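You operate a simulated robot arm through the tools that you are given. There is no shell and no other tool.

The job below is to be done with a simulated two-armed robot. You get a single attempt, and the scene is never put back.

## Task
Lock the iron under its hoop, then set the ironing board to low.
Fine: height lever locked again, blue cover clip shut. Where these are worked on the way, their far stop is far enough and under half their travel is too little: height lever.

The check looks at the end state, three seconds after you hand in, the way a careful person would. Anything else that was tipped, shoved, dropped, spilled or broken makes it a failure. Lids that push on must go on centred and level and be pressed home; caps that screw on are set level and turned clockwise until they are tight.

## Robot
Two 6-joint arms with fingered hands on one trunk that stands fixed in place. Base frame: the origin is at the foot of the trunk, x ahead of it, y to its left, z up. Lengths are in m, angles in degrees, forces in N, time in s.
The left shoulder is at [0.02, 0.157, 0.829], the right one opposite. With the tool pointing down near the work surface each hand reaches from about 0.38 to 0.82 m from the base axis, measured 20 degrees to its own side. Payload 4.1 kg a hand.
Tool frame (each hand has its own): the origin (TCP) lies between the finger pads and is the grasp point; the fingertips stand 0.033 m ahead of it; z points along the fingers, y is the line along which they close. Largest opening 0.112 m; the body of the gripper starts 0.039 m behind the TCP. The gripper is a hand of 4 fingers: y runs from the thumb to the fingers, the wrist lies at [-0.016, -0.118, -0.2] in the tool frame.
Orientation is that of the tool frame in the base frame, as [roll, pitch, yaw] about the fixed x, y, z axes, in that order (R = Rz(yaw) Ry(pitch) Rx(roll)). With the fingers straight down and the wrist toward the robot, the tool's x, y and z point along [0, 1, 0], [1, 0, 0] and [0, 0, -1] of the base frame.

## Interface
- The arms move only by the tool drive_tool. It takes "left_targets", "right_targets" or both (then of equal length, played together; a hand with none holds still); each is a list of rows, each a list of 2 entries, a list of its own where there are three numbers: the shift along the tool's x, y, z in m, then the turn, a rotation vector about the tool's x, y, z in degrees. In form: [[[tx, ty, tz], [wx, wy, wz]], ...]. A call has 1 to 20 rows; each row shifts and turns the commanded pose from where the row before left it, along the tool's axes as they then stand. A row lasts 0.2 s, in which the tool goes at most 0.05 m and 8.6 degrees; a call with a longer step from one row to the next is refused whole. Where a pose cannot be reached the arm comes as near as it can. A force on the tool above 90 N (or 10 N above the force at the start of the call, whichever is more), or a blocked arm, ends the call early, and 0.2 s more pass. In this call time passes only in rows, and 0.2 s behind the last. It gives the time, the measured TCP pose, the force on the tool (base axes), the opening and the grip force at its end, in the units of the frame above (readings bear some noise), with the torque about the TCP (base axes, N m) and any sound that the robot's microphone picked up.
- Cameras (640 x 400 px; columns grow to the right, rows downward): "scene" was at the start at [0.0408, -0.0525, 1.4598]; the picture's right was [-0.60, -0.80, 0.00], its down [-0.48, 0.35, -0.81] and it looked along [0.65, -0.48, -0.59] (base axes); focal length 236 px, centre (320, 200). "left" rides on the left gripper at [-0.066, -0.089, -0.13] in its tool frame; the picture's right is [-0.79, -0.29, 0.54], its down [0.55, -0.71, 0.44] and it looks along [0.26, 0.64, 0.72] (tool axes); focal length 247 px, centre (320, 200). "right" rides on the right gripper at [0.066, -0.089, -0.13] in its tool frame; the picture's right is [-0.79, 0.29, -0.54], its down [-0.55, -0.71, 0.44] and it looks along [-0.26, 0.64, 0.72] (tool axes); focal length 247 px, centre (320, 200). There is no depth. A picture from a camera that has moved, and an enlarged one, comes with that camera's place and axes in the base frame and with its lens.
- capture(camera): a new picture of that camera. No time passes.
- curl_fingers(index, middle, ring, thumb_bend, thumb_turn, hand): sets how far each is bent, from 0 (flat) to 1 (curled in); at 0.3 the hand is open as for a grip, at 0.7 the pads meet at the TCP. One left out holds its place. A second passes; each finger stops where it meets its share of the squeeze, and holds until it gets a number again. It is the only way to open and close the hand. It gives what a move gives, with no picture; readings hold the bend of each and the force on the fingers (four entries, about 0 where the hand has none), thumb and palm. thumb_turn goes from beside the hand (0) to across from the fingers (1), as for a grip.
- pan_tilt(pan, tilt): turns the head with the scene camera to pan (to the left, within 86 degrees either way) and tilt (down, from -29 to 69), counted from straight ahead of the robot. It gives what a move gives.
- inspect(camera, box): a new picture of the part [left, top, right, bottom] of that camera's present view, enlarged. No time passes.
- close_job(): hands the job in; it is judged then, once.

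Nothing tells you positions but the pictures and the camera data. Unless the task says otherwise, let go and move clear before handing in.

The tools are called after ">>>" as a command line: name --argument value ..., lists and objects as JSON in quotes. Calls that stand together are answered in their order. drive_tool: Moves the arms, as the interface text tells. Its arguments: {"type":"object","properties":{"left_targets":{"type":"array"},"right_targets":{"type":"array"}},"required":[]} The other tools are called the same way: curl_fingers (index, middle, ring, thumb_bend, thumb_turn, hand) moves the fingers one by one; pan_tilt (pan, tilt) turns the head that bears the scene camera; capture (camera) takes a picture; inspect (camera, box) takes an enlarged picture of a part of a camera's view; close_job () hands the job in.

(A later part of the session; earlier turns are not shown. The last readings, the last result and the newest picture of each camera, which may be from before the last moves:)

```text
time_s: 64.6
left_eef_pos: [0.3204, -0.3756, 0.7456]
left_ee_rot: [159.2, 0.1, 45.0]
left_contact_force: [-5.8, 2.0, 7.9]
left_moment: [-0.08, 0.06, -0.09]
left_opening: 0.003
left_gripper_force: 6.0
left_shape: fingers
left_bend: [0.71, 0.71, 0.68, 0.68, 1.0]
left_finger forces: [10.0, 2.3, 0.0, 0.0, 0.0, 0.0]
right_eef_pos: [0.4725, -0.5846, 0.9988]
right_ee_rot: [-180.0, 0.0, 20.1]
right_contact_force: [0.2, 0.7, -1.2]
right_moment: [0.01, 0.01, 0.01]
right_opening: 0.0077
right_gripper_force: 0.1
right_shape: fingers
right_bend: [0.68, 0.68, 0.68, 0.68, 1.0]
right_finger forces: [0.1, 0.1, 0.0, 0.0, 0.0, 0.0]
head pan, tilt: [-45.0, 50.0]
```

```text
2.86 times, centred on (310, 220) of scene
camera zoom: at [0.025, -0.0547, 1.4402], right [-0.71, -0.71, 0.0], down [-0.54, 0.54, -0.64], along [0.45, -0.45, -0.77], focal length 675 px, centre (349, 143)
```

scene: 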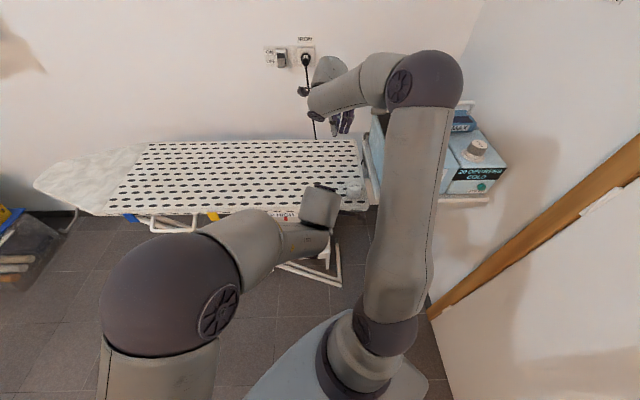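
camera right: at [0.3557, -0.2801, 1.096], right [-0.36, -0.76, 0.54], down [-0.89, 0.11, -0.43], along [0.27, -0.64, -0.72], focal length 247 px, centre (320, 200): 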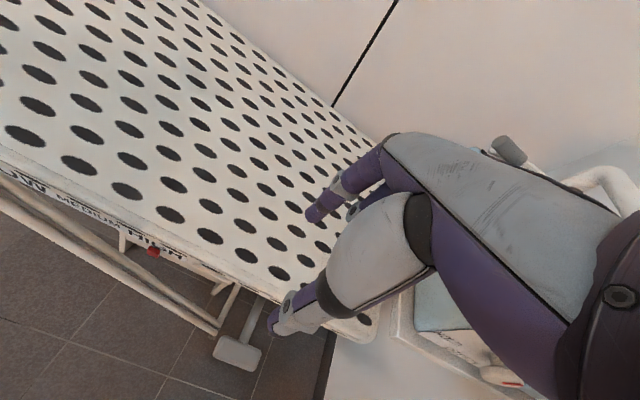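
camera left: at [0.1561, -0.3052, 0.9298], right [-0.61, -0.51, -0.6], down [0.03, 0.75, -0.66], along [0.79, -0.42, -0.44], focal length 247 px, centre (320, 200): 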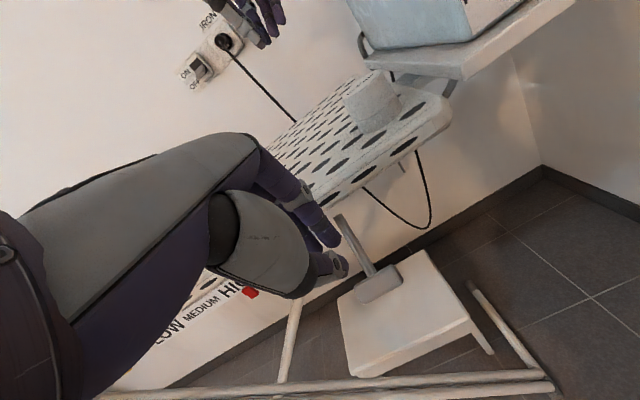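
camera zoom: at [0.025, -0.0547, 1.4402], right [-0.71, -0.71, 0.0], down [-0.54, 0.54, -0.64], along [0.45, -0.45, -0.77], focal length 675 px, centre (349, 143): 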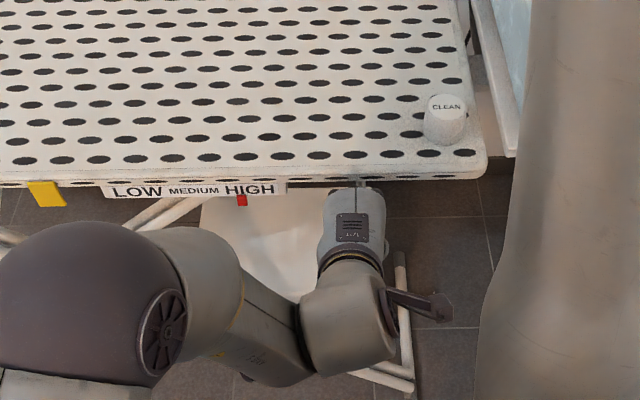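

Pushing the lever past its stop nudged the board down a little, and the red pointer shifted slightly left. So the lever is at its far stop and the board is released but holds by friction. I'll withdraw the left hand and press the board down with the right.

>>> drive_tool --left_targets '[[[0, -0.0062, -0.0152], [0, 0, 0]], [[0, -0.01, -0.02], [0, 0, 0]], [[0, -0.01, -0.03], [0, 0, 0]], [[0.02, 0, -0.03], [0, 0, 0]], [[0.03, 0, -0.03], [0, 0, 0]]]' --right_targets '[[[0, 0, 0.03], [0, 0, 0]], [[0, 0, 0.03], [0, 0, 0]], [[0, 0, 0.03], [0, 0, 0]], [[0, 0, 0.03], [0, 0, 0]], [[0, 0, 0.01], [0, 0, 0]]]'

>>> capture --camera "left"

>>> capture --camera "scene"

>>> capture --camera "right"

```text
time_s: 65.8
left_eef_pos: [0.3097, -0.2975, 0.8552]
left_ee_rot: [159.1, 0.1, 45.1]
left_contact_force: [0.7, -0.2, -0.9]
left_moment: [-0.03, 0.01, 0.02]
left_opening: 0.0075
left_gripper_force: 0.2
left_shape: fingers
left_bend: [0.68, 0.68, 0.68, 0.68, 1.0]
left_finger forces: [0.1, 0.1, 0.0, 0.0, 0.0, 0.0]
right_eef_pos: [0.4723, -0.583, 0.8703]
right_ee_rot: [179.9, 0.0, 20.0]
right_contact_force: [-0.3, 0.4, -1.4]
right_moment: [0.01, 0.02, 0.03]
right_opening: 0.008
right_gripper_force: 0.0
right_shape: fingers
right_bend: [0.68, 0.68, 0.68, 0.68, 1.0]
right_finger forces: [0.0, 0.0, 0.0, 0.0, 0.1, 0.0]
head pan, tilt: [-45.0, 50.0]
```

```text
taken
camera left: at [0.1709, -0.252, 0.946], right [-0.61, -0.51, -0.6], down [0.03, 0.75, -0.66], along [0.79, -0.42, -0.45], focal length 247 px, centre (320, 200)
```

left: 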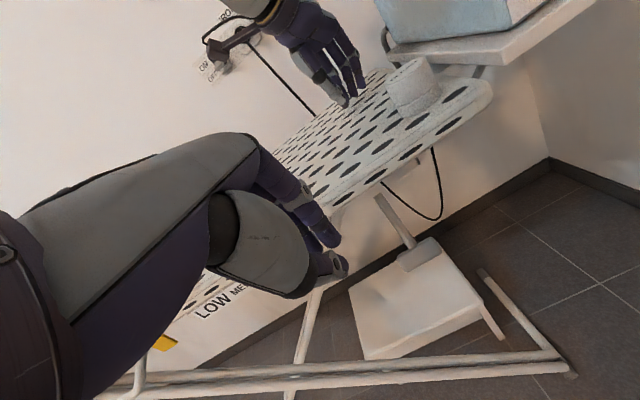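

```text
taken
```

scene: 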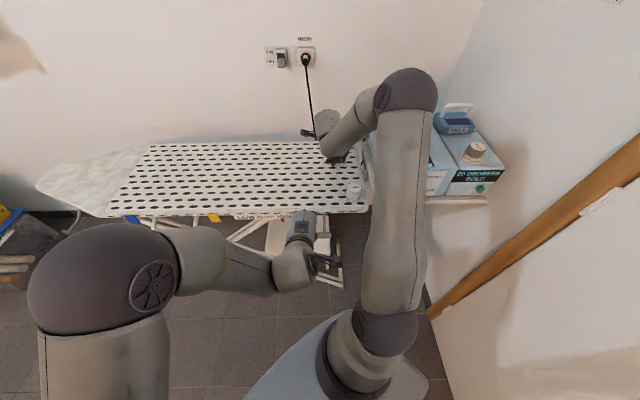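

```text
taken
camera right: at [0.5047, -0.4789, 1.0004], right [-0.65, -0.54, 0.54], down [-0.76, 0.48, -0.44], along [-0.02, -0.69, -0.72], focal length 247 px, centre (320, 200)
```

right: 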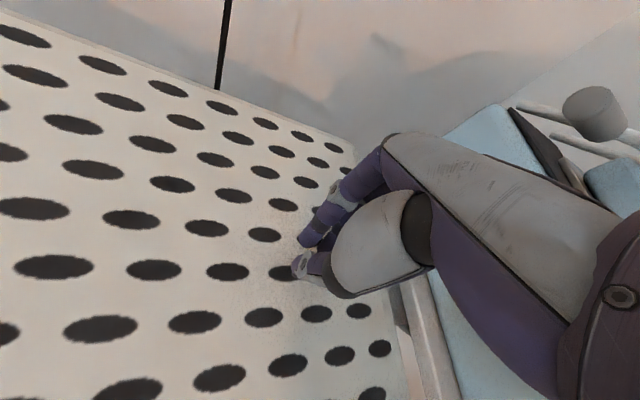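

Both look fine: the lever hangs open and the right fingertips are just above the board. I'll shift slightly left and press down slowly, watching the pointer.

>>> drive_tool --right_targets '[[[0.03, -0.014, 0], [0, 0, 0]], [[0.015, -0.007, 0.01], [0, 0, 0]], [[0, 0, 0.01], [0, 0, 0]], [[0, 0, 0.01], [0, 0, 0]], [[0, 0, 0.01], [0, 0, 0]]]' --left_targets '[[[0.02, -0.01, -0.01], [0, 0, 0]], [[0.02, -0.01, -0.01], [0, 0, 0]], [[0.02, 0, -0.01], [0, 0, 0]], [[0.02, 0, -0.01], [0, 0, 0]], [[0.02, 0, -0.01], [0, 0, 0]]]'

>>> capture --camera "scene"

>>> inspect --camera "scene" --box '[200, 150, 380, 290]'

```text
time_s: 67.0
left_eef_pos: [0.3403, -0.2133, 0.9082]
left_ee_rot: [159.5, -0.4, 45.8]
left_contact_force: [-0.8, 0.1, 0.1]
left_moment: [-0.01, 0.0, 0.01]
left_opening: 0.008
left_gripper_force: 0.1
left_shape: fingers
left_bend: [0.68, 0.68, 0.68, 0.68, 1.0]
left_finger forces: [0.0, 0.0, 0.0, 0.0, 0.0, 0.0]
left hand out of reach, approached as far as the arm can: row 4, 5
right_eef_pos: [0.5086, -0.547, 0.8287]
right_ee_rot: [180.0, 0.1, 20.1]
right_contact_force: [0.9, -1.2, 8.9]
right_moment: [0.05, -0.02, 0.01]
right_opening: 0.0072
right_gripper_force: 4.9
right_shape: fingers
right_bend: [0.68, 0.68, 0.68, 0.69, 1.0]
right_finger forces: [0.6, 3.1, 0.1, 0.1, 5.4, 0.0]
head pan, tilt: [-45.0, 50.0]
```

```text
taken
```

scene: 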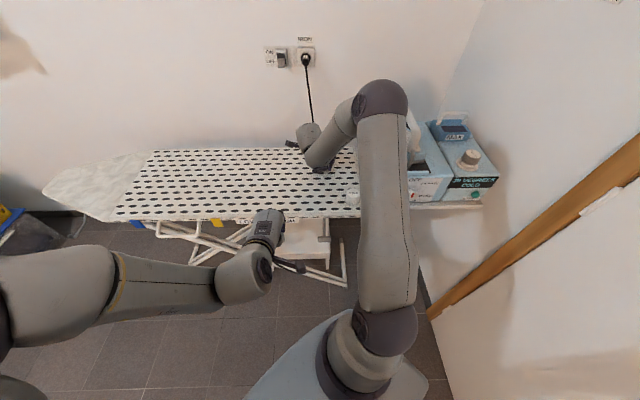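

```text
2.86 times, centred on (290, 220) of scene
camera zoom: at [0.0249, -0.0547, 1.4402], right [-0.71, -0.71, 0.0], down [-0.54, 0.54, -0.64], along [0.45, -0.45, -0.77], focal length 675 px, centre (406, 143)
```

zoom: 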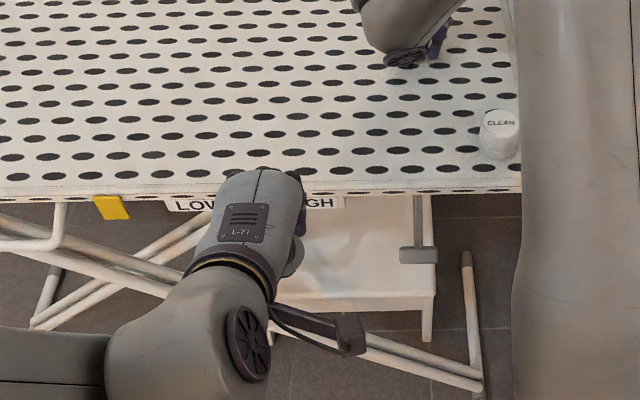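

The board descends at about 9 N. I'll move the left hand out of the camera's view of the scale and keep pressing.

>>> drive_tool --left_targets '[[[0.015, 0.0162, -0.042], [0, 0, 0]], [[0.015, 0.0162, -0.042], [0, 0, 0]], [[0.02, 0.0144, -0.0373], [0, 0, 0]], [[0.03, 0.0108, -0.028], [0, 0, 0]], [[0.03, 0.0108, -0.028], [0, 0, 0]]]' --right_targets '[[[0, 0, 0.007], [0, 0, 0]], [[0, 0, 0.007], [0, 0, 0]], [[0, 0, 0.007], [0, 0, 0]], [[0, 0, 0.007], [0, 0, 0]], [[0, 0, 0.007], [0, 0, 0]]]'

>>> capture --camera "scene"

>>> inspect --camera "scene" --box '[200, 150, 380, 290]'

>>> capture --camera "left"

```text
time_s: 68.2
left_eef_pos: [0.4154, -0.1379, 1.0984]
left_ee_rot: [159.1, 0.2, 45.0]
left_contact_force: [-0.2, -0.3, 0.4]
left_moment: [0.02, 0.03, 0.03]
left_opening: 0.0079
left_gripper_force: 0.0
left_shape: fingers
left_bend: [0.68, 0.68, 0.68, 0.68, 1.0]
left_finger forces: [0.0, 0.0, 0.0, 0.1, 0.0, 0.1]
right_eef_pos: [0.5069, -0.5503, 0.7916]
right_ee_rot: [180.0, 0.1, 20.0]
right_contact_force: [0.7, 2.6, 14.2]
right_moment: [0.27, -0.07, 0.01]
right_opening: 0.0074
right_gripper_force: 7.9
right_shape: fingers
right_bend: [0.68, 0.68, 0.68, 0.69, 1.0]
right_finger forces: [0.5, 1.0, 0.0, 0.0, 14.2, 0.0]
head pan, tilt: [-45.0, 50.0]
```

```text
taken
```

scene: 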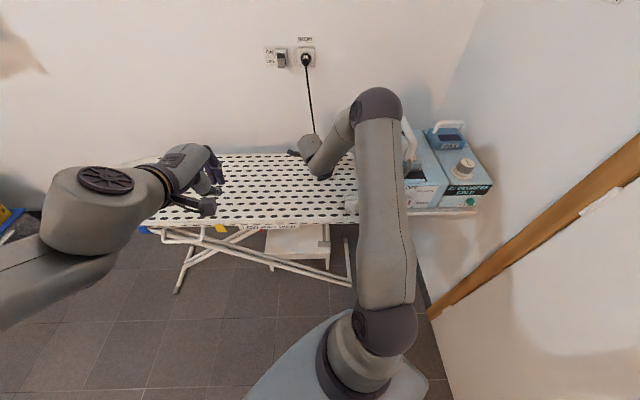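

```text
2.86 times, centred on (290, 220) of scene
camera zoom: at [0.0248, -0.0545, 1.4402], right [-0.71, -0.71, 0.0], down [-0.54, 0.54, -0.64], along [0.45, -0.45, -0.77], focal length 675 px, centre (406, 143)
```

zoom: 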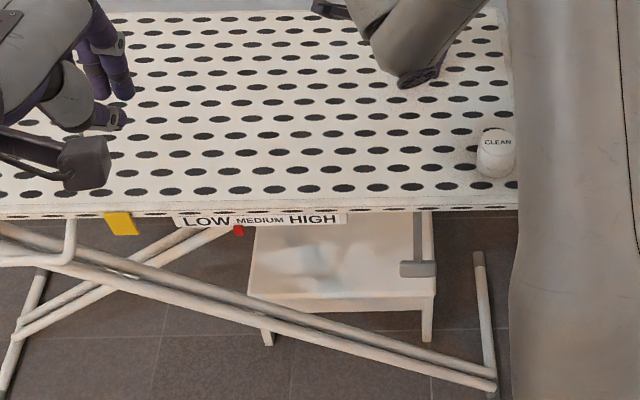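

```text
taken
camera left: at [0.2764, -0.0929, 1.1889], right [-0.61, -0.51, -0.6], down [0.03, 0.75, -0.66], along [0.79, -0.42, -0.44], focal length 247 px, centre (320, 200)
```

left: 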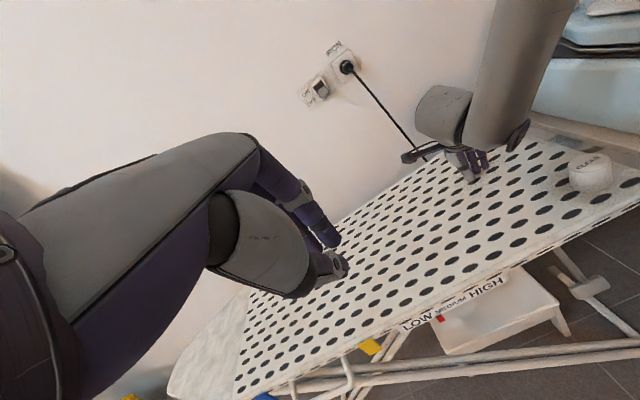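

The pointer is now between MEDIUM and LOW. I'll press on in smaller increments.

>>> drive_tool --right_targets '[[[0, 0, 0.006], [0, 0, 0]], [[0, 0, 0.006], [0, 0, 0]]]'

>>> inspect --camera "scene" --box '[230, 190, 330, 260]'

>>> inspect --camera "left" --box '[340, 240, 620, 400]'

```text
time_s: 68.8
left_eef_pos: [0.4154, -0.1384, 1.0982]
left_ee_rot: [159.0, 0.1, 45.0]
left_contact_force: [-0.5, -0.5, -0.3]
left_moment: [-0.03, 0.0, 0.02]
left_opening: 0.0075
left_gripper_force: 0.0
left_shape: fingers
left_bend: [0.68, 0.68, 0.68, 0.68, 1.0]
left_finger forces: [0.0, 0.0, 0.0, 0.0, 0.0, 0.1]
right_eef_pos: [0.5067, -0.5497, 0.7818]
right_ee_rot: [180.0, 0.0, 20.0]
right_contact_force: [1.3, 1.2, 16.2]
right_moment: [0.21, -0.06, 0.03]
right_opening: 0.0071
right_gripper_force: 8.6
right_shape: fingers
right_bend: [0.68, 0.68, 0.68, 0.69, 1.0]
right_finger forces: [0.8, 3.0, 0.0, 0.0, 12.7, 0.0]
head pan, tilt: [-45.0, 50.0]
```

```text
5.71 times, centred on (280, 225) of scene
camera zoom: at [0.0249, -0.0544, 1.4402], right [-0.71, -0.71, 0.0], down [-0.54, 0.54, -0.64], along [0.45, -0.45, -0.77], focal length 1350 px, centre (549, 57)
```

zoom: 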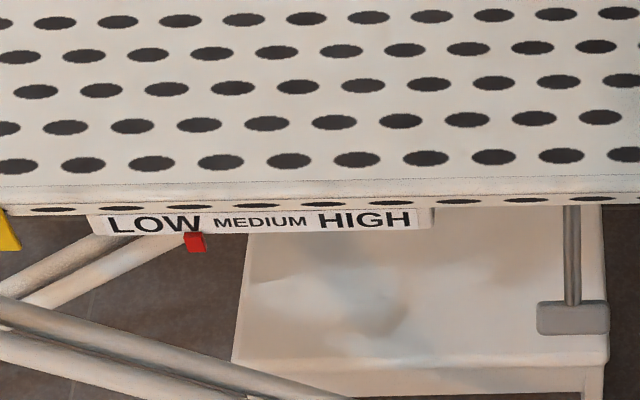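

```text
2.29 times, centred on (480, 320) of left
camera zoom: at [0.2762, -0.0933, 1.1883], right [-0.61, -0.51, -0.6], down [0.03, 0.75, -0.66], along [0.79, -0.42, -0.44], focal length 564 px, centre (-46, -74)
```

zoom: 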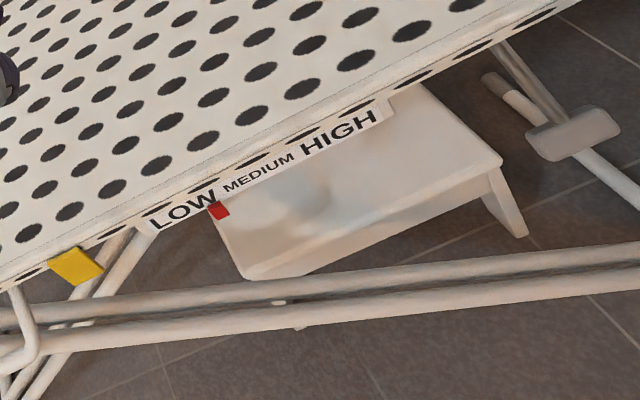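

>>> drive_tool --right_targets '[[[0, 0, 0.006], [0, 0, 0]], [[0, 0, 0.006], [0, 0, 0]]]'

>>> inspect --camera "scene" --box '[230, 190, 330, 260]'

```text
time_s: 69.4
left_eef_pos: [0.4158, -0.1387, 1.0988]
left_ee_rot: [159.1, 0.2, 45.1]
left_contact_force: [-0.1, -0.3, 0.0]
left_moment: [0.03, -0.01, -0.04]
left_opening: 0.0077
left_gripper_force: 0.0
left_shape: fingers
left_bend: [0.68, 0.68, 0.68, 0.68, 1.0]
left_finger forces: [0.0, 0.0, 0.1, 0.0, 0.0, 0.0]
right_eef_pos: [0.5093, -0.5489, 0.7691]
right_ee_rot: [180.0, 0.0, 20.0]
right_contact_force: [-0.3, 0.8, 17.6]
right_moment: [0.25, -0.02, 0.04]
right_opening: 0.0074
right_gripper_force: 8.8
right_shape: fingers
right_bend: [0.68, 0.68, 0.68, 0.69, 1.0]
right_finger forces: [0.4, 2.7, 0.1, 0.1, 14.7, 0.0]
head pan, tilt: [-45.0, 50.0]
```

```text
5.71 times, centred on (280, 225) of scene
camera zoom: at [0.0248, -0.0544, 1.4402], right [-0.71, -0.71, 0.0], down [-0.54, 0.54, -0.64], along [0.45, -0.45, -0.77], focal length 1350 px, centre (549, 57)
```

zoom: 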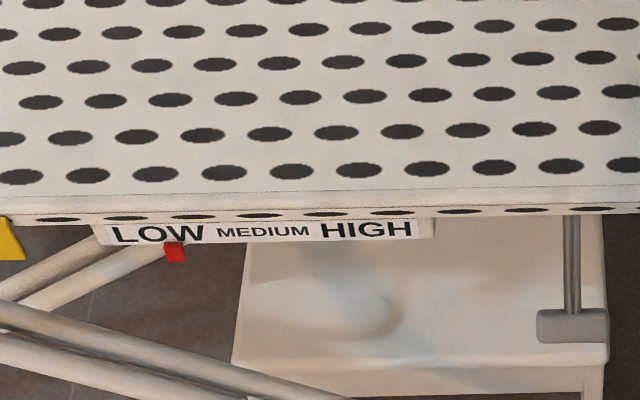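

>>> drive_tool --right_targets '[[[0, 0, 0.005], [0, 0, 0]], [[0, 0, 0.004], [0, 0, 0]]]'

>>> inspect --camera "scene" --box '[230, 190, 330, 260]'

>>> inspect --camera "left" --box '[340, 240, 620, 400]'

```text
time_s: 70.0
left_eef_pos: [0.4155, -0.1371, 1.0987]
left_ee_rot: [159.0, 0.1, 45.0]
left_contact_force: [0.8, 0.0, 0.2]
left_moment: [-0.01, -0.01, -0.02]
left_opening: 0.008
left_gripper_force: 0.1
left_shape: fingers
left_bend: [0.68, 0.68, 0.68, 0.68, 1.0]
left_finger forces: [0.0, 0.1, 0.0, 0.1, 0.0, 0.1]
right_eef_pos: [0.51, -0.5513, 0.7657]
right_ee_rot: [179.6, -0.3, 20.1]
right_contact_force: [-2.2, 7.7, 45.4]
right_moment: [1.04, 0.13, 0.1]
right_opening: 0.0091
right_gripper_force: 23.4
right_shape: fingers
right_bend: [0.68, 0.68, 0.68, 0.7, 1.0]
right_finger forces: [0.1, 0.3, 0.0, 0.0, 44.8, 0.0]
head pan, tilt: [-45.0, 50.0]
```

```text
5.71 times, centred on (280, 225) of scene
camera zoom: at [0.0242, -0.0536, 1.4402], right [-0.71, -0.71, 0.0], down [-0.54, 0.54, -0.64], along [0.46, -0.46, -0.77], focal length 1350 px, centre (549, 57)
```

zoom: 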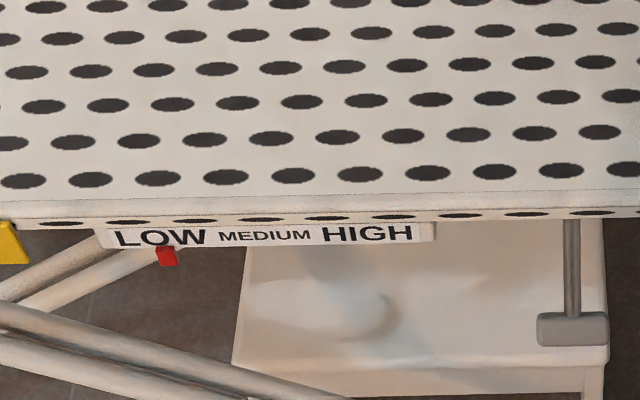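

```text
2.29 times, centred on (480, 320) of left
camera zoom: at [0.2756, -0.0926, 1.1885], right [-0.61, -0.51, -0.6], down [0.03, 0.75, -0.66], along [0.79, -0.42, -0.44], focal length 564 px, centre (-46, -74)
```

zoom: 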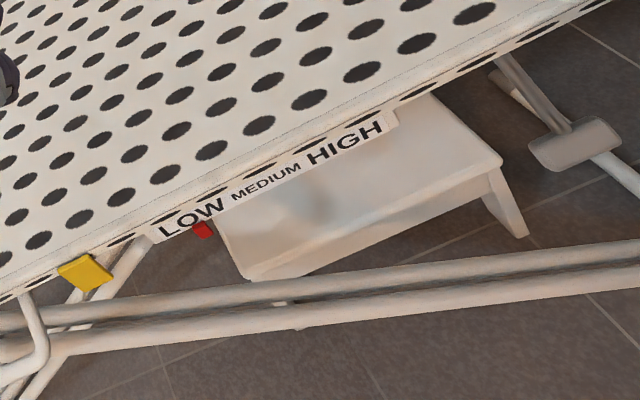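

It reached the bottom stop with the pointer under LOW. I'll ease the right hand off to a light touch and then bring the left hand to the lever.

>>> drive_tool --right_targets '[[[0, 0, -0.003], [0, 0, 0]]]'

>>> pan_tilt --pan -45 --tilt 56

>>> capture --camera "scene"

>>> inspect --camera "scene" --box '[260, 170, 380, 260]'

```text
time_s: 70.4
left_eef_pos: [0.415, -0.1377, 1.0987]
left_ee_rot: [159.1, 0.1, 45.1]
left_contact_force: [-0.3, 0.5, -0.1]
left_moment: [-0.03, 0.0, 0.0]
left_opening: 0.0078
left_gripper_force: 0.2
left_shape: fingers
left_bend: [0.68, 0.68, 0.68, 0.68, 1.0]
left_finger forces: [0.0, 0.0, 0.0, 0.0, 0.0, 0.0]
right_eef_pos: [0.5074, -0.5498, 0.7646]
right_ee_rot: [179.9, 0.0, 20.1]
right_contact_force: [-0.3, 3.7, 30.0]
right_moment: [0.57, -0.06, 0.05]
right_opening: 0.0079
right_gripper_force: 14.7
right_shape: fingers
right_bend: [0.68, 0.68, 0.68, 0.7, 1.0]
right_finger forces: [0.8, 2.7, 0.1, 0.0, 26.6, 0.0]
head pan, tilt: [-45.0, 50.0]
```

```text
time_s: 71.1
left_eef_pos: [0.4162, -0.1377, 1.0975]
left_ee_rot: [159.1, 0.0, 45.1]
left_contact_force: [-0.8, -0.2, 0.0]
left_moment: [0.01, -0.01, -0.02]
left_opening: 0.0078
left_gripper_force: 0.0
left_shape: fingers
left_bend: [0.68, 0.68, 0.68, 0.68, 1.0]
left_finger forces: [0.0, 0.0, 0.0, 0.0, 0.0, 0.1]
right_eef_pos: [0.507, -0.5501, 0.7639]
right_ee_rot: [180.0, -0.1, 20.1]
right_contact_force: [0.0, 2.5, 29.9]
right_moment: [0.54, -0.02, 0.0]
right_opening: 0.0081
right_gripper_force: 14.6
right_shape: fingers
right_bend: [0.68, 0.68, 0.68, 0.7, 1.0]
right_finger forces: [0.6, 2.4, 0.1, 0.0, 26.2, 0.0]
head pan, tilt: [-45.0, 56.0]
```

```text
taken
```

scene: 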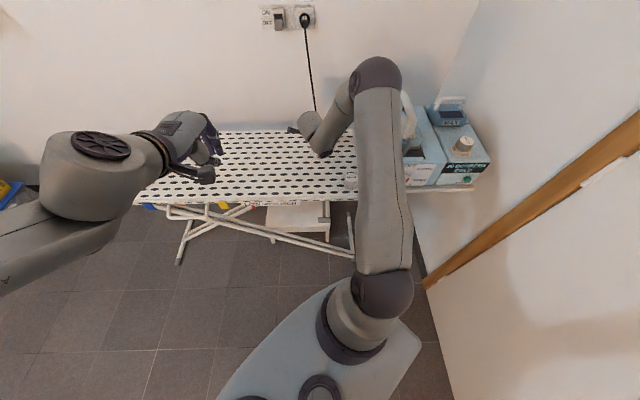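

```text
4.44 times, centred on (320, 215) of scene
camera zoom: at [0.0204, -0.0499, 1.4325], right [-0.71, -0.71, 0.0], down [-0.59, 0.59, -0.56], along [0.4, -0.4, -0.83], focal length 1050 px, centre (320, 133)
```

zoom: 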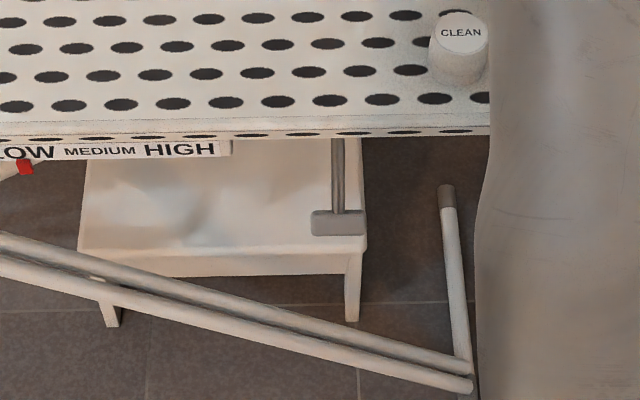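

The board sits at LOW. Now the lever must be raised again. I'll bring the left hand in tool-down to the left of the paddle, hook the index finger behind it and pull it outward and up. First, re-orient and get a closer look.

>>> curl_fingers --hand "left" --index 0.45 --middle 0.45 --ring 0.45 --thumb_bend 0.3

>>> drive_tool --left_targets '[[[0, 0, 0], [7, 0, 0]], [[0, 0, 0], [7, 0, 0]], [[0, 0, 0], [7, 0, 0]], [[-0.0405, 0.0172, 0.02], [0, 0, 0]], [[-0.0405, 0.0172, 0.02], [0, 0, 0]], [[-0.0405, 0.0172, 0.02], [0, 0, 0]], [[-0.0405, 0.0172, 0.02], [0, 0, 0]], [[0, 0, 0.035], [0, 0, 0]], [[0, 0, 0.035], [0, 0, 0]]]'

>>> capture --camera "left"

>>> capture --camera "scene"

```text
time_s: 72.1
left_eef_pos: [0.4162, -0.1377, 1.099]
left_ee_rot: [159.1, 0.1, 45.1]
left_contact_force: [0.2, 0.0, 0.3]
left_moment: [0.01, -0.01, -0.04]
left_opening: 0.0918
left_gripper_force: 0.0
left_shape: fingers
left_bend: [0.45, 0.45, 0.45, 0.3, 0.96]
left_finger forces: [0.0, 0.0, 0.0, 0.0, 0.1, 0.0]
right_eef_pos: [0.5081, -0.5503, 0.7649]
right_ee_rot: [180.0, 0.0, 20.2]
right_contact_force: [-0.7, 4.2, 29.2]
right_moment: [0.58, -0.02, 0.02]
right_opening: 0.0081
right_gripper_force: 14.6
right_shape: fingers
right_bend: [0.68, 0.68, 0.68, 0.7, 1.0]
right_finger forces: [0.5, 2.3, 0.0, 0.1, 26.2, 0.0]
head pan, tilt: [-45.0, 56.0]
```

```text
time_s: 74.1
left_eef_pos: [0.4238, -0.3067, 0.9632]
left_ee_rot: [170.4, -3.2, 50.8]
left_contact_force: [0.1, 0.5, -0.3]
left_moment: [0.03, -0.01, 0.01]
left_opening: 0.092
left_gripper_force: 0.0
left_shape: fingers
left_bend: [0.45, 0.45, 0.45, 0.3, 0.96]
left_finger forces: [0.1, 0.1, 0.0, 0.0, 0.0, 0.0]
left hand out of reach, approached as far as the arm can: row 1, 2, 3
right_eef_pos: [0.5075, -0.5504, 0.7636]
right_ee_rot: [179.9, -0.1, 20.1]
right_contact_force: [-0.4, 4.1, 30.0]
right_moment: [0.63, 0.02, 0.04]
right_opening: 0.0075
right_gripper_force: 14.7
right_shape: fingers
right_bend: [0.68, 0.68, 0.68, 0.7, 1.0]
right_finger forces: [0.6, 1.6, 0.1, 0.1, 27.5, 0.0]
head pan, tilt: [-45.0, 56.0]
```

```text
taken
camera left: at [0.2927, -0.2923, 1.074], right [-0.63, -0.47, -0.62], down [-0.12, 0.85, -0.52], along [0.77, -0.25, -0.59], focal length 247 px, centre (320, 200)
```

left: 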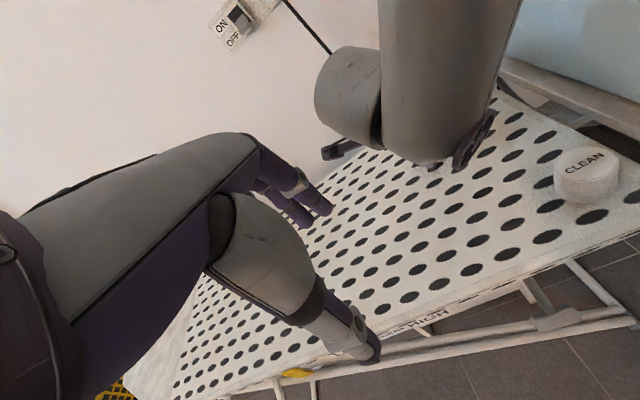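

```text
taken
```

scene: 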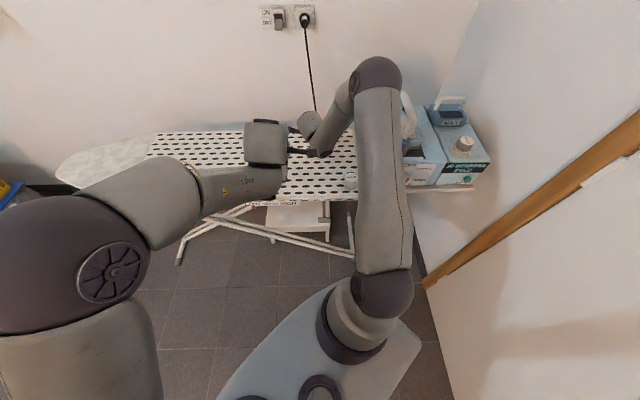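

>>> drive_tool --left_targets '[[[0, -0.018, 0], [4.8, -1.6, 2.9]], [[0, -0.018, 0], [4.8, -1.6, 2.9]], [[-0.016, -0.007, 0], [0, 0, 0]], [[-0.016, -0.007, 0.01], [0, 0, 0]], [[-0.016, -0.007, 0.02], [0, 0, 0]], [[0, 0, 0.035], [0, 0, 0]]]'

>>> capture --camera "left"

```text
time_s: 75.5
left_eef_pos: [0.3512, -0.2991, 0.8961]
left_ee_rot: [-179.8, -0.5, 44.9]
left_contact_force: [-0.2, -0.2, 0.2]
left_moment: [-0.02, 0.0, 0.02]
left_opening: 0.092
left_gripper_force: 0.0
left_shape: fingers
left_bend: [0.45, 0.45, 0.45, 0.3, 0.96]
left_finger forces: [0.1, 0.1, 0.1, 0.0, 0.0, 0.1]
right_eef_pos: [0.5087, -0.5485, 0.7645]
right_ee_rot: [179.9, 0.0, 20.2]
right_contact_force: [-0.8, 4.6, 28.8]
right_moment: [0.63, 0.04, 0.01]
right_opening: 0.0076
right_gripper_force: 14.6
right_shape: fingers
right_bend: [0.68, 0.68, 0.68, 0.7, 1.0]
right_finger forces: [0.6, 1.2, 0.0, 0.1, 27.5, 0.1]
head pan, tilt: [-45.0, 56.0]
```

```text
taken
camera left: at [0.2397, -0.2835, 1.0279], right [-0.76, -0.35, -0.55], down [-0.11, 0.9, -0.43], along [0.64, -0.27, -0.72], focal length 247 px, centre (320, 200)
```

left: 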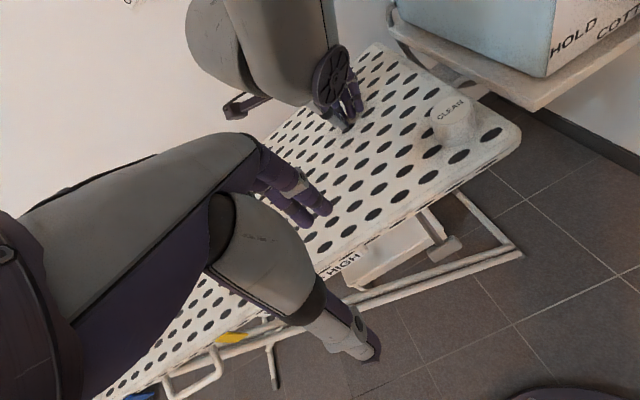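

>>> inspect --camera "left" --box '[360, 170, 500, 290]'

```text
3.33 times, centred on (430, 230) of left
camera zoom: at [0.2397, -0.2835, 1.0279], right [-0.76, -0.35, -0.55], down [-0.11, 0.9, -0.43], along [0.64, -0.27, -0.72], focal length 823 px, centre (-47, 100)
```

zoom: 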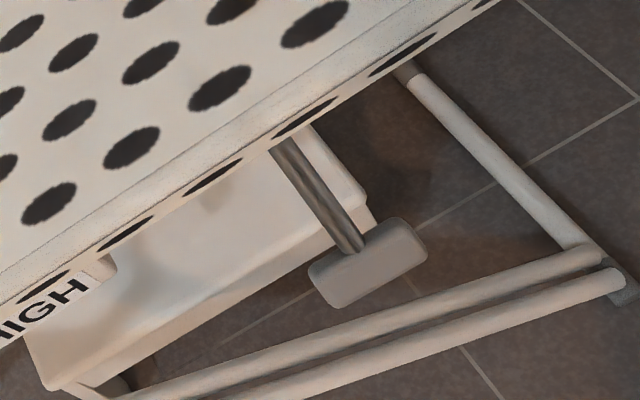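

The paddle is at about u=0.505, z=0.62, with the rod hanging about 57° down. I'll lower the left hand in front of the board edge, to the left of the paddle.

>>> drive_tool --left_targets '[[[0, 0.001, 0.033], [0, 0, 0]], [[0, 0.001, 0.033], [0, 0, 0]], [[0, 0.001, 0.033], [0, 0, 0]], [[0, 0.001, 0.033], [0, 0, 0]], [[0, 0.001, 0.033], [0, 0, 0]], [[0, 0, 0.033], [0, 0, 0]]]'

>>> capture --camera "left"

>>> inspect --camera "scene" --box '[230, 150, 370, 270]'

```text
time_s: 76.9
left_eef_pos: [0.3536, -0.2994, 0.6973]
left_ee_rot: [-179.7, -0.6, 44.8]
left_contact_force: [-9.3, 7.1, 3.3]
left_moment: [-0.22, -0.27, 0.1]
left_opening: 0.0921
left_gripper_force: 5.9
left_shape: fingers
left_bend: [0.45, 0.49, 0.45, 0.3, 0.96]
left_finger forces: [0.1, 11.6, 0.0, 0.0, 0.1, 0.0]
right_eef_pos: [0.5064, -0.5493, 0.7651]
right_ee_rot: [179.9, 0.0, 20.1]
right_contact_force: [-1.2, 4.4, 27.2]
right_moment: [0.55, -0.01, 0.04]
right_opening: 0.0074
right_gripper_force: 14.5
right_shape: fingers
right_bend: [0.68, 0.68, 0.68, 0.7, 1.0]
right_finger forces: [0.8, 1.8, 0.0, 0.0, 25.1, 0.1]
head pan, tilt: [-45.0, 56.0]
```

```text
taken
camera left: at [0.2424, -0.2835, 0.828], right [-0.76, -0.35, -0.54], down [-0.11, 0.9, -0.42], along [0.64, -0.27, -0.72], focal length 247 px, centre (320, 200)
```

left: 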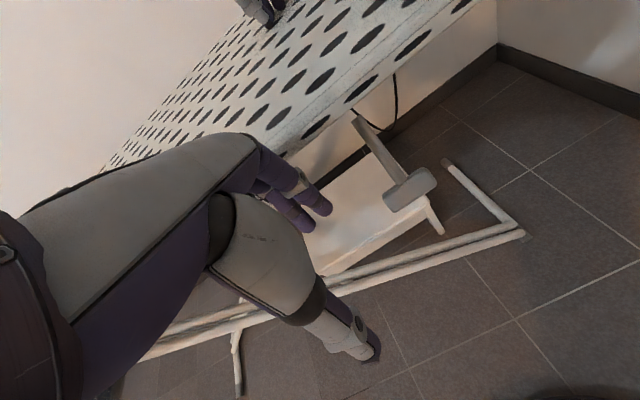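

```text
3.33 times, centred on (300, 210) of scene
camera zoom: at [0.0202, -0.0497, 1.4325], right [-0.71, -0.71, 0.0], down [-0.59, 0.59, -0.56], along [0.4, -0.4, -0.83], focal length 787 px, centre (387, 167)
```

zoom: 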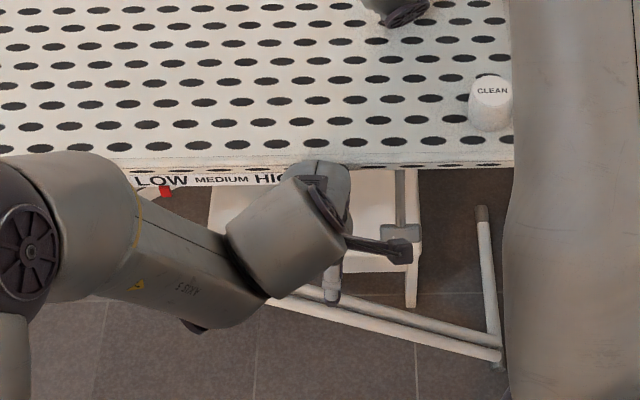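

The middle finger is brushing the board edge, so I'll back off 12 mm and continue down.

>>> drive_tool --left_targets '[[[0, -0.014, 0], [0, 0, 0]], [[0, 0, 0.02], [0, 0, 0]], [[0, 0, 0.02], [0, 0, 0]], [[0, 0, 0.024], [0, 0, 0]]]'

>>> capture --camera "left"

```text
time_s: 77.9
left_eef_pos: [0.3467, -0.289, 0.6338]
left_ee_rot: [-179.7, -0.6, 44.8]
left_contact_force: [-0.3, -1.0, -0.1]
left_moment: [-0.01, 0.01, 0.0]
left_opening: 0.0921
left_gripper_force: 0.0
left_shape: fingers
left_bend: [0.45, 0.45, 0.45, 0.3, 0.96]
left_finger forces: [0.0, 0.0, 0.0, 0.1, 0.0, 0.0]
right_eef_pos: [0.5079, -0.5508, 0.7659]
right_ee_rot: [179.9, 0.0, 20.0]
right_contact_force: [-1.2, 3.3, 29.9]
right_moment: [0.62, 0.01, 0.02]
right_opening: 0.0076
right_gripper_force: 14.7
right_shape: fingers
right_bend: [0.68, 0.68, 0.68, 0.7, 1.0]
right_finger forces: [0.5, 1.2, 0.1, 0.1, 27.3, 0.1]
head pan, tilt: [-45.0, 56.0]
```

```text
taken
camera left: at [0.2357, -0.2741, 0.7638], right [-0.76, -0.35, -0.55], down [-0.11, 0.9, -0.43], along [0.64, -0.27, -0.72], focal length 247 px, centre (320, 200)
```

left: 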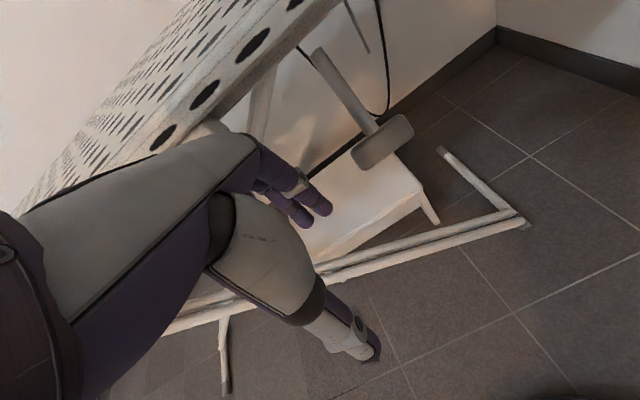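

>>> inspect --camera "left" --box '[220, 30, 440, 240]'

```text
1.90 times, centred on (330, 135) of left
camera zoom: at [0.2357, -0.2741, 0.7638], right [-0.76, -0.35, -0.55], down [-0.11, 0.9, -0.43], along [0.64, -0.27, -0.72], focal length 470 px, centre (301, 324)
```

zoom: 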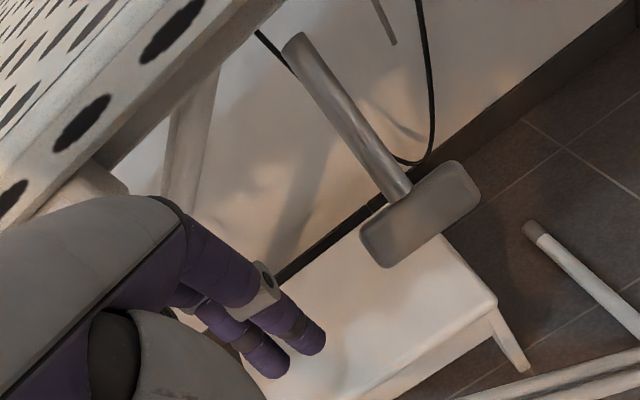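

I can now see the lever clearly: pivot near the board underside, the paddle's left half reachable. I'll open the fingers a bit, move in, then slide right so the index goes behind the paddle's left half.

>>> curl_fingers --hand "left" --index 0.33 --middle 0.6 --ring 0.6 --thumb_bend 0.3

>>> drive_tool --left_targets '[[[0, 0.01, 0.002], [0, 0, 0]], [[0, 0.01, 0.002], [0, 0, 0]]]'

>>> inspect --camera "left" --box '[220, 30, 440, 240]'

```text
time_s: 78.9
left_eef_pos: [0.3463, -0.2895, 0.6334]
left_ee_rot: [-179.8, -0.6, 44.8]
left_contact_force: [-0.3, -0.4, 0.1]
left_moment: [0.0, -0.02, 0.0]
left_opening: 0.1086
left_gripper_force: 0.1
left_shape: fingers
left_bend: [0.33, 0.6, 0.6, 0.3, 0.96]
left_finger forces: [0.1, 0.0, 0.0, 0.0, 0.1, 0.0]
right_eef_pos: [0.508, -0.5502, 0.765]
right_ee_rot: [180.0, 0.0, 20.0]
right_contact_force: [-1.5, 4.0, 29.1]
right_moment: [0.61, 0.0, 0.03]
right_opening: 0.0075
right_gripper_force: 14.0
right_shape: fingers
right_bend: [0.68, 0.68, 0.68, 0.7, 1.0]
right_finger forces: [0.6, 1.1, 0.1, 0.0, 27.4, 0.0]
head pan, tilt: [-45.0, 56.0]
```

```text
time_s: 79.5
left_eef_pos: [0.3616, -0.3046, 0.6306]
left_ee_rot: [-179.8, -0.6, 44.8]
left_contact_force: [-0.2, 0.3, 0.1]
left_moment: [0.02, 0.03, -0.02]
left_opening: 0.1082
left_gripper_force: 0.0
left_shape: fingers
left_bend: [0.33, 0.6, 0.6, 0.3, 0.96]
left_finger forces: [0.1, 0.0, 0.0, 0.0, 0.1, 0.1]
right_eef_pos: [0.5074, -0.549, 0.7649]
right_ee_rot: [179.9, 0.0, 20.1]
right_contact_force: [-0.8, 4.6, 29.3]
right_moment: [0.61, 0.02, 0.04]
right_opening: 0.0076
right_gripper_force: 14.1
right_shape: fingers
right_bend: [0.68, 0.68, 0.68, 0.7, 1.0]
right_finger forces: [0.5, 1.0, 0.0, 0.0, 27.3, 0.0]
head pan, tilt: [-45.0, 56.0]
```

```text
1.90 times, centred on (330, 135) of left
camera zoom: at [0.2502, -0.2888, 0.7609], right [-0.76, -0.35, -0.55], down [-0.11, 0.9, -0.43], along [0.64, -0.27, -0.72], focal length 470 px, centre (301, 324)
```

zoom: 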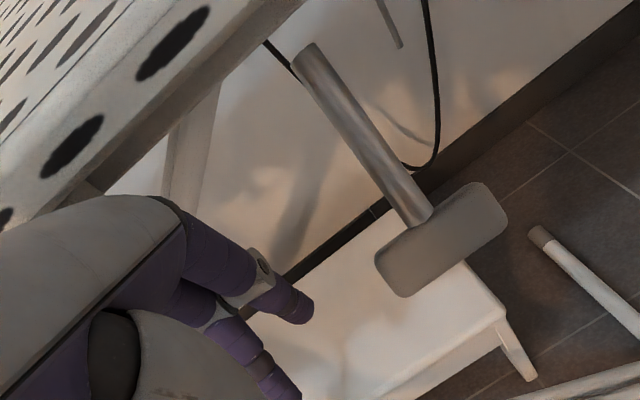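

>>> curl_fingers --hand "left" --middle 1.0 --ring 1.0

>>> drive_tool --left_targets '[[[-0.0175, 0, 0], [0, 0, 0]], [[-0.0175, 0, 0], [0, 0, 0]]]'

>>> inspect --camera "left" --box '[220, 70, 440, 280]'

```text
time_s: 80.5
left_eef_pos: [0.3618, -0.3044, 0.6298]
left_ee_rot: [-179.8, -0.7, 44.9]
left_contact_force: [1.5, 0.4, 0.1]
left_moment: [0.02, -0.01, 0.0]
left_opening: 0.1084
left_gripper_force: 0.0
left_shape: fingers
left_bend: [0.33, 1.0, 1.0, 0.3, 0.96]
left_finger forces: [0.1, 0.1, 0.1, 0.0, 0.1, 0.1]
right_eef_pos: [0.5074, -0.5509, 0.7644]
right_ee_rot: [180.0, 0.0, 20.1]
right_contact_force: [-0.9, 4.5, 28.9]
right_moment: [0.61, 0.04, 0.05]
right_opening: 0.0074
right_gripper_force: 15.1
right_shape: fingers
right_bend: [0.68, 0.68, 0.68, 0.7, 1.0]
right_finger forces: [0.6, 1.2, 0.0, 0.1, 27.3, 0.1]
head pan, tilt: [-45.0, 56.0]
```

```text
time_s: 81.1
left_eef_pos: [0.3365, -0.3299, 0.628]
left_ee_rot: [-179.7, -0.6, 44.9]
left_contact_force: [-0.4, 0.9, -0.6]
left_moment: [0.0, -0.02, 0.02]
left_opening: 0.1086
left_gripper_force: 0.1
left_shape: fingers
left_bend: [0.33, 1.0, 1.0, 0.3, 0.96]
left_finger forces: [0.0, 0.0, 0.1, 0.0, 0.1, 0.0]
right_eef_pos: [0.5077, -0.5493, 0.765]
right_ee_rot: [179.9, 0.1, 20.2]
right_contact_force: [-1.0, 3.6, 28.1]
right_moment: [0.61, 0.0, 0.03]
right_opening: 0.0078
right_gripper_force: 15.1
right_shape: fingers
right_bend: [0.68, 0.68, 0.68, 0.7, 1.0]
right_finger forces: [0.6, 1.0, 0.1, 0.1, 27.4, 0.0]
head pan, tilt: [-45.0, 56.0]
```

```text
1.90 times, centred on (330, 175) of left
camera zoom: at [0.2255, -0.3134, 0.7592], right [-0.76, -0.35, -0.55], down [-0.11, 0.9, -0.43], along [0.64, -0.27, -0.72], focal length 470 px, centre (301, 248)
```

zoom: 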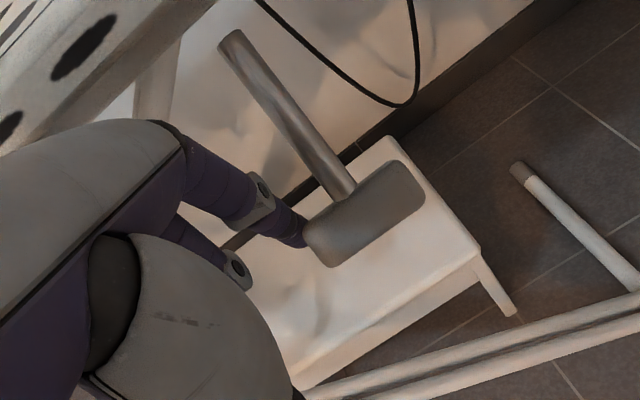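

The index tip is now just behind the paddle's left end. I'll go a little further right.

>>> drive_tool --left_targets '[[[-0.009, 0, 0], [0, 0, 0]], [[-0.007, 0, 0], [0, 0, 0]]]'

>>> inspect --camera "left" --box '[220, 70, 440, 280]'

```text
time_s: 81.7
left_eef_pos: [0.3256, -0.3399, 0.6297]
left_ee_rot: [-179.8, -0.6, 44.8]
left_contact_force: [1.5, 0.9, 1.2]
left_moment: [-0.03, -0.04, 0.02]
left_opening: 0.11
left_gripper_force: 1.1
left_shape: fingers
left_bend: [0.32, 1.0, 1.0, 0.3, 0.96]
left_finger forces: [1.4, 0.1, 0.0, 0.0, 0.0, 0.0]
right_eef_pos: [0.5068, -0.549, 0.7648]
right_ee_rot: [179.9, -0.1, 20.1]
right_contact_force: [-1.5, 4.8, 29.6]
right_moment: [0.59, -0.01, 0.05]
right_opening: 0.0076
right_gripper_force: 14.8
right_shape: fingers
right_bend: [0.68, 0.68, 0.68, 0.7, 1.0]
right_finger forces: [0.6, 1.1, 0.0, 0.0, 27.4, 0.0]
head pan, tilt: [-45.0, 56.0]
```

```text
1.90 times, centred on (330, 175) of left
camera zoom: at [0.2138, -0.3242, 0.76], right [-0.76, -0.35, -0.55], down [-0.11, 0.9, -0.43], along [0.64, -0.27, -0.72], focal length 470 px, centre (301, 248)
```

zoom: 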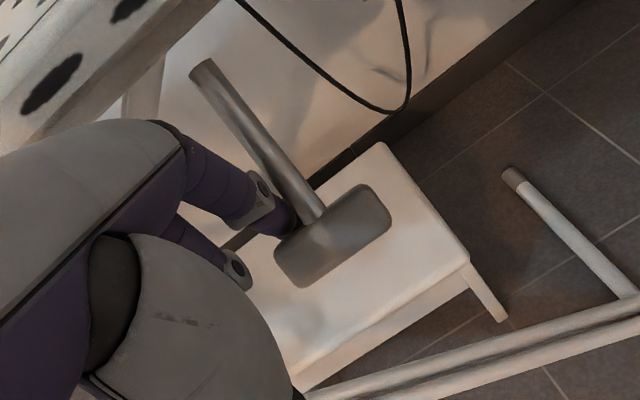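

The index is behind the paddle beside the rod. I'll curl it to draw the paddle outward and see how it responds.

>>> curl_fingers --hand "left" --index 0.55 --thumb_bend 0.5

>>> inspect --camera "left" --box '[220, 70, 440, 280]'

```text
time_s: 82.7
left_eef_pos: [0.324, -0.3385, 0.628]
left_ee_rot: [-179.6, -0.6, 44.7]
left_contact_force: [2.1, -3.5, 1.5]
left_moment: [-0.03, -0.01, 0.03]
left_opening: 0.0594
left_gripper_force: 2.2
left_shape: fingers
left_bend: [0.47, 1.0, 1.0, 0.5, 0.98]
left_finger forces: [4.3, 0.1, 0.1, 0.0, 0.1, 0.1]
right_eef_pos: [0.5078, -0.5513, 0.7635]
right_ee_rot: [179.9, 0.0, 20.1]
right_contact_force: [-1.1, 4.9, 29.0]
right_moment: [0.64, -0.01, 0.03]
right_opening: 0.0073
right_gripper_force: 14.6
right_shape: fingers
right_bend: [0.68, 0.68, 0.68, 0.7, 1.0]
right_finger forces: [0.6, 0.9, 0.0, 0.1, 27.7, 0.0]
head pan, tilt: [-45.0, 56.0]
```

```text
1.90 times, centred on (330, 175) of left
camera zoom: at [0.2131, -0.3235, 0.759], right [-0.76, -0.35, -0.55], down [-0.11, 0.9, -0.42], along [0.64, -0.26, -0.72], focal length 470 px, centre (301, 248)
```

zoom: 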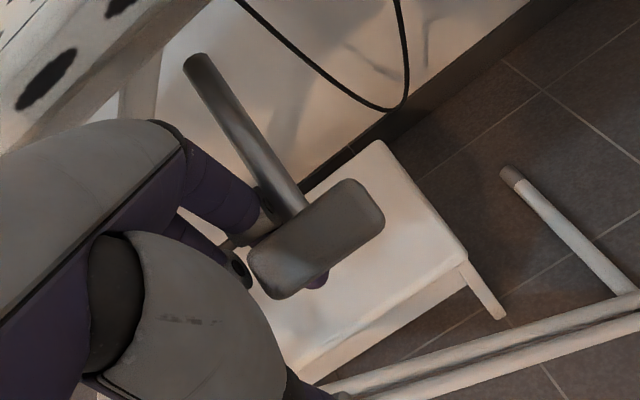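

The paddle has swung outward and the index tip now shows underneath it. I'll curl further and lift the hand along the arc.

>>> curl_fingers --hand "left" --index 0.8

>>> inspect --camera "left" --box '[220, 70, 440, 280]'

```text
time_s: 83.7
left_eef_pos: [0.3258, -0.34, 0.6299]
left_ee_rot: [-179.9, -0.5, 44.9]
left_contact_force: [7.9, -8.7, 3.2]
left_moment: [0.1, 0.1, 0.11]
left_opening: 0.0194
left_gripper_force: 5.1
left_shape: fingers
left_bend: [0.8, 1.0, 1.0, 0.5, 0.98]
left_finger forces: [10.5, 0.1, 0.1, 0.1, 0.0, 0.0]
right_eef_pos: [0.5078, -0.5491, 0.7647]
right_ee_rot: [179.9, 0.0, 20.1]
right_contact_force: [-1.7, 5.5, 30.1]
right_moment: [0.68, 0.03, 0.02]
right_opening: 0.0079
right_gripper_force: 15.2
right_shape: fingers
right_bend: [0.68, 0.68, 0.68, 0.7, 1.0]
right_finger forces: [0.5, 0.9, 0.0, 0.1, 28.8, 0.0]
head pan, tilt: [-45.0, 56.0]
```

```text
1.90 times, centred on (330, 175) of left
camera zoom: at [0.214, -0.3243, 0.7601], right [-0.76, -0.35, -0.55], down [-0.11, 0.9, -0.43], along [0.64, -0.27, -0.72], focal length 470 px, centre (301, 248)
```

zoom: 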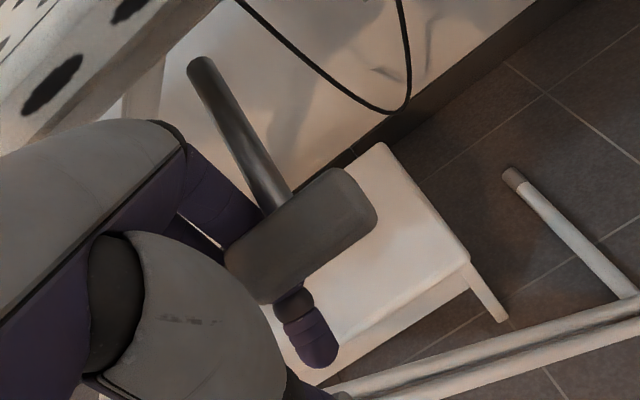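

The index now lies beneath the paddle and has lifted it nearly level. I'll raise the hand gently until the lever meets its upper stop.

>>> drive_tool --left_targets '[[[0, 0.002, -0.005], [0, 0, 0]], [[0, 0.001, -0.005], [0, 0, 0]]]'

>>> inspect --camera "left" --box '[220, 70, 440, 280]'

>>> inspect --camera "scene" --box '[230, 150, 370, 270]'

```text
time_s: 84.3
left_eef_pos: [0.3258, -0.3402, 0.6406]
left_ee_rot: [-179.6, -0.7, 44.7]
left_contact_force: [-0.6, -0.4, -1.0]
left_moment: [-0.04, -0.03, 0.0]
left_opening: 0.0168
left_gripper_force: 0.2
left_shape: fingers
left_bend: [0.8, 1.0, 1.0, 0.5, 0.98]
left_finger forces: [1.0, 0.0, 0.1, 0.0, 0.0, 0.0]
right_eef_pos: [0.5061, -0.5508, 0.7651]
right_ee_rot: [180.0, 0.0, 20.1]
right_contact_force: [-1.3, 3.9, 29.5]
right_moment: [0.63, 0.02, 0.01]
right_opening: 0.0076
right_gripper_force: 14.7
right_shape: fingers
right_bend: [0.68, 0.68, 0.68, 0.7, 1.0]
right_finger forces: [0.6, 1.1, 0.0, 0.0, 27.4, 0.0]
head pan, tilt: [-45.0, 56.0]
```

```text
1.90 times, centred on (330, 175) of left
camera zoom: at [0.2148, -0.3254, 0.7702], right [-0.76, -0.35, -0.55], down [-0.11, 0.9, -0.42], along [0.64, -0.27, -0.72], focal length 470 px, centre (301, 248)
```

zoom: 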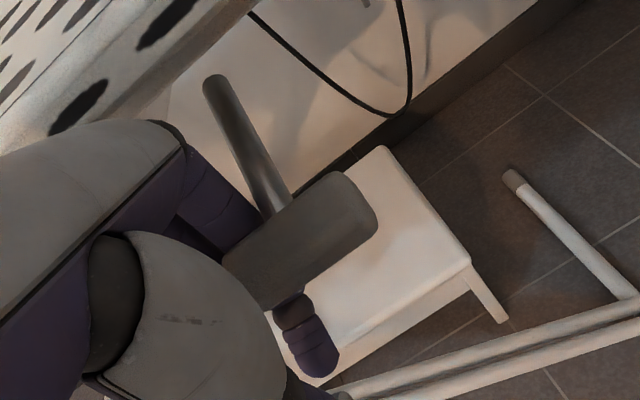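

```text
3.33 times, centred on (300, 210) of scene
camera zoom: at [0.0204, -0.0499, 1.4325], right [-0.71, -0.71, 0.0], down [-0.59, 0.59, -0.56], along [0.4, -0.4, -0.83], focal length 787 px, centre (387, 167)
```

zoom: 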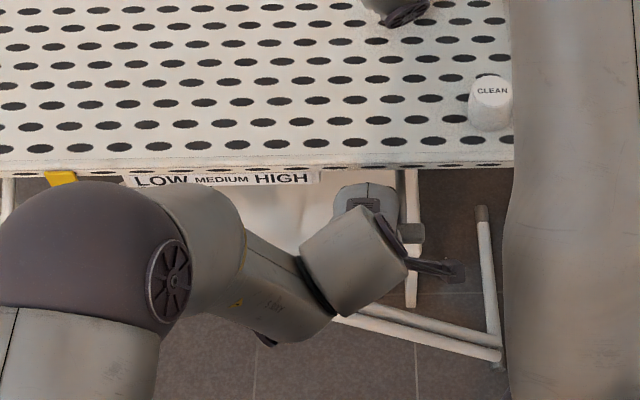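

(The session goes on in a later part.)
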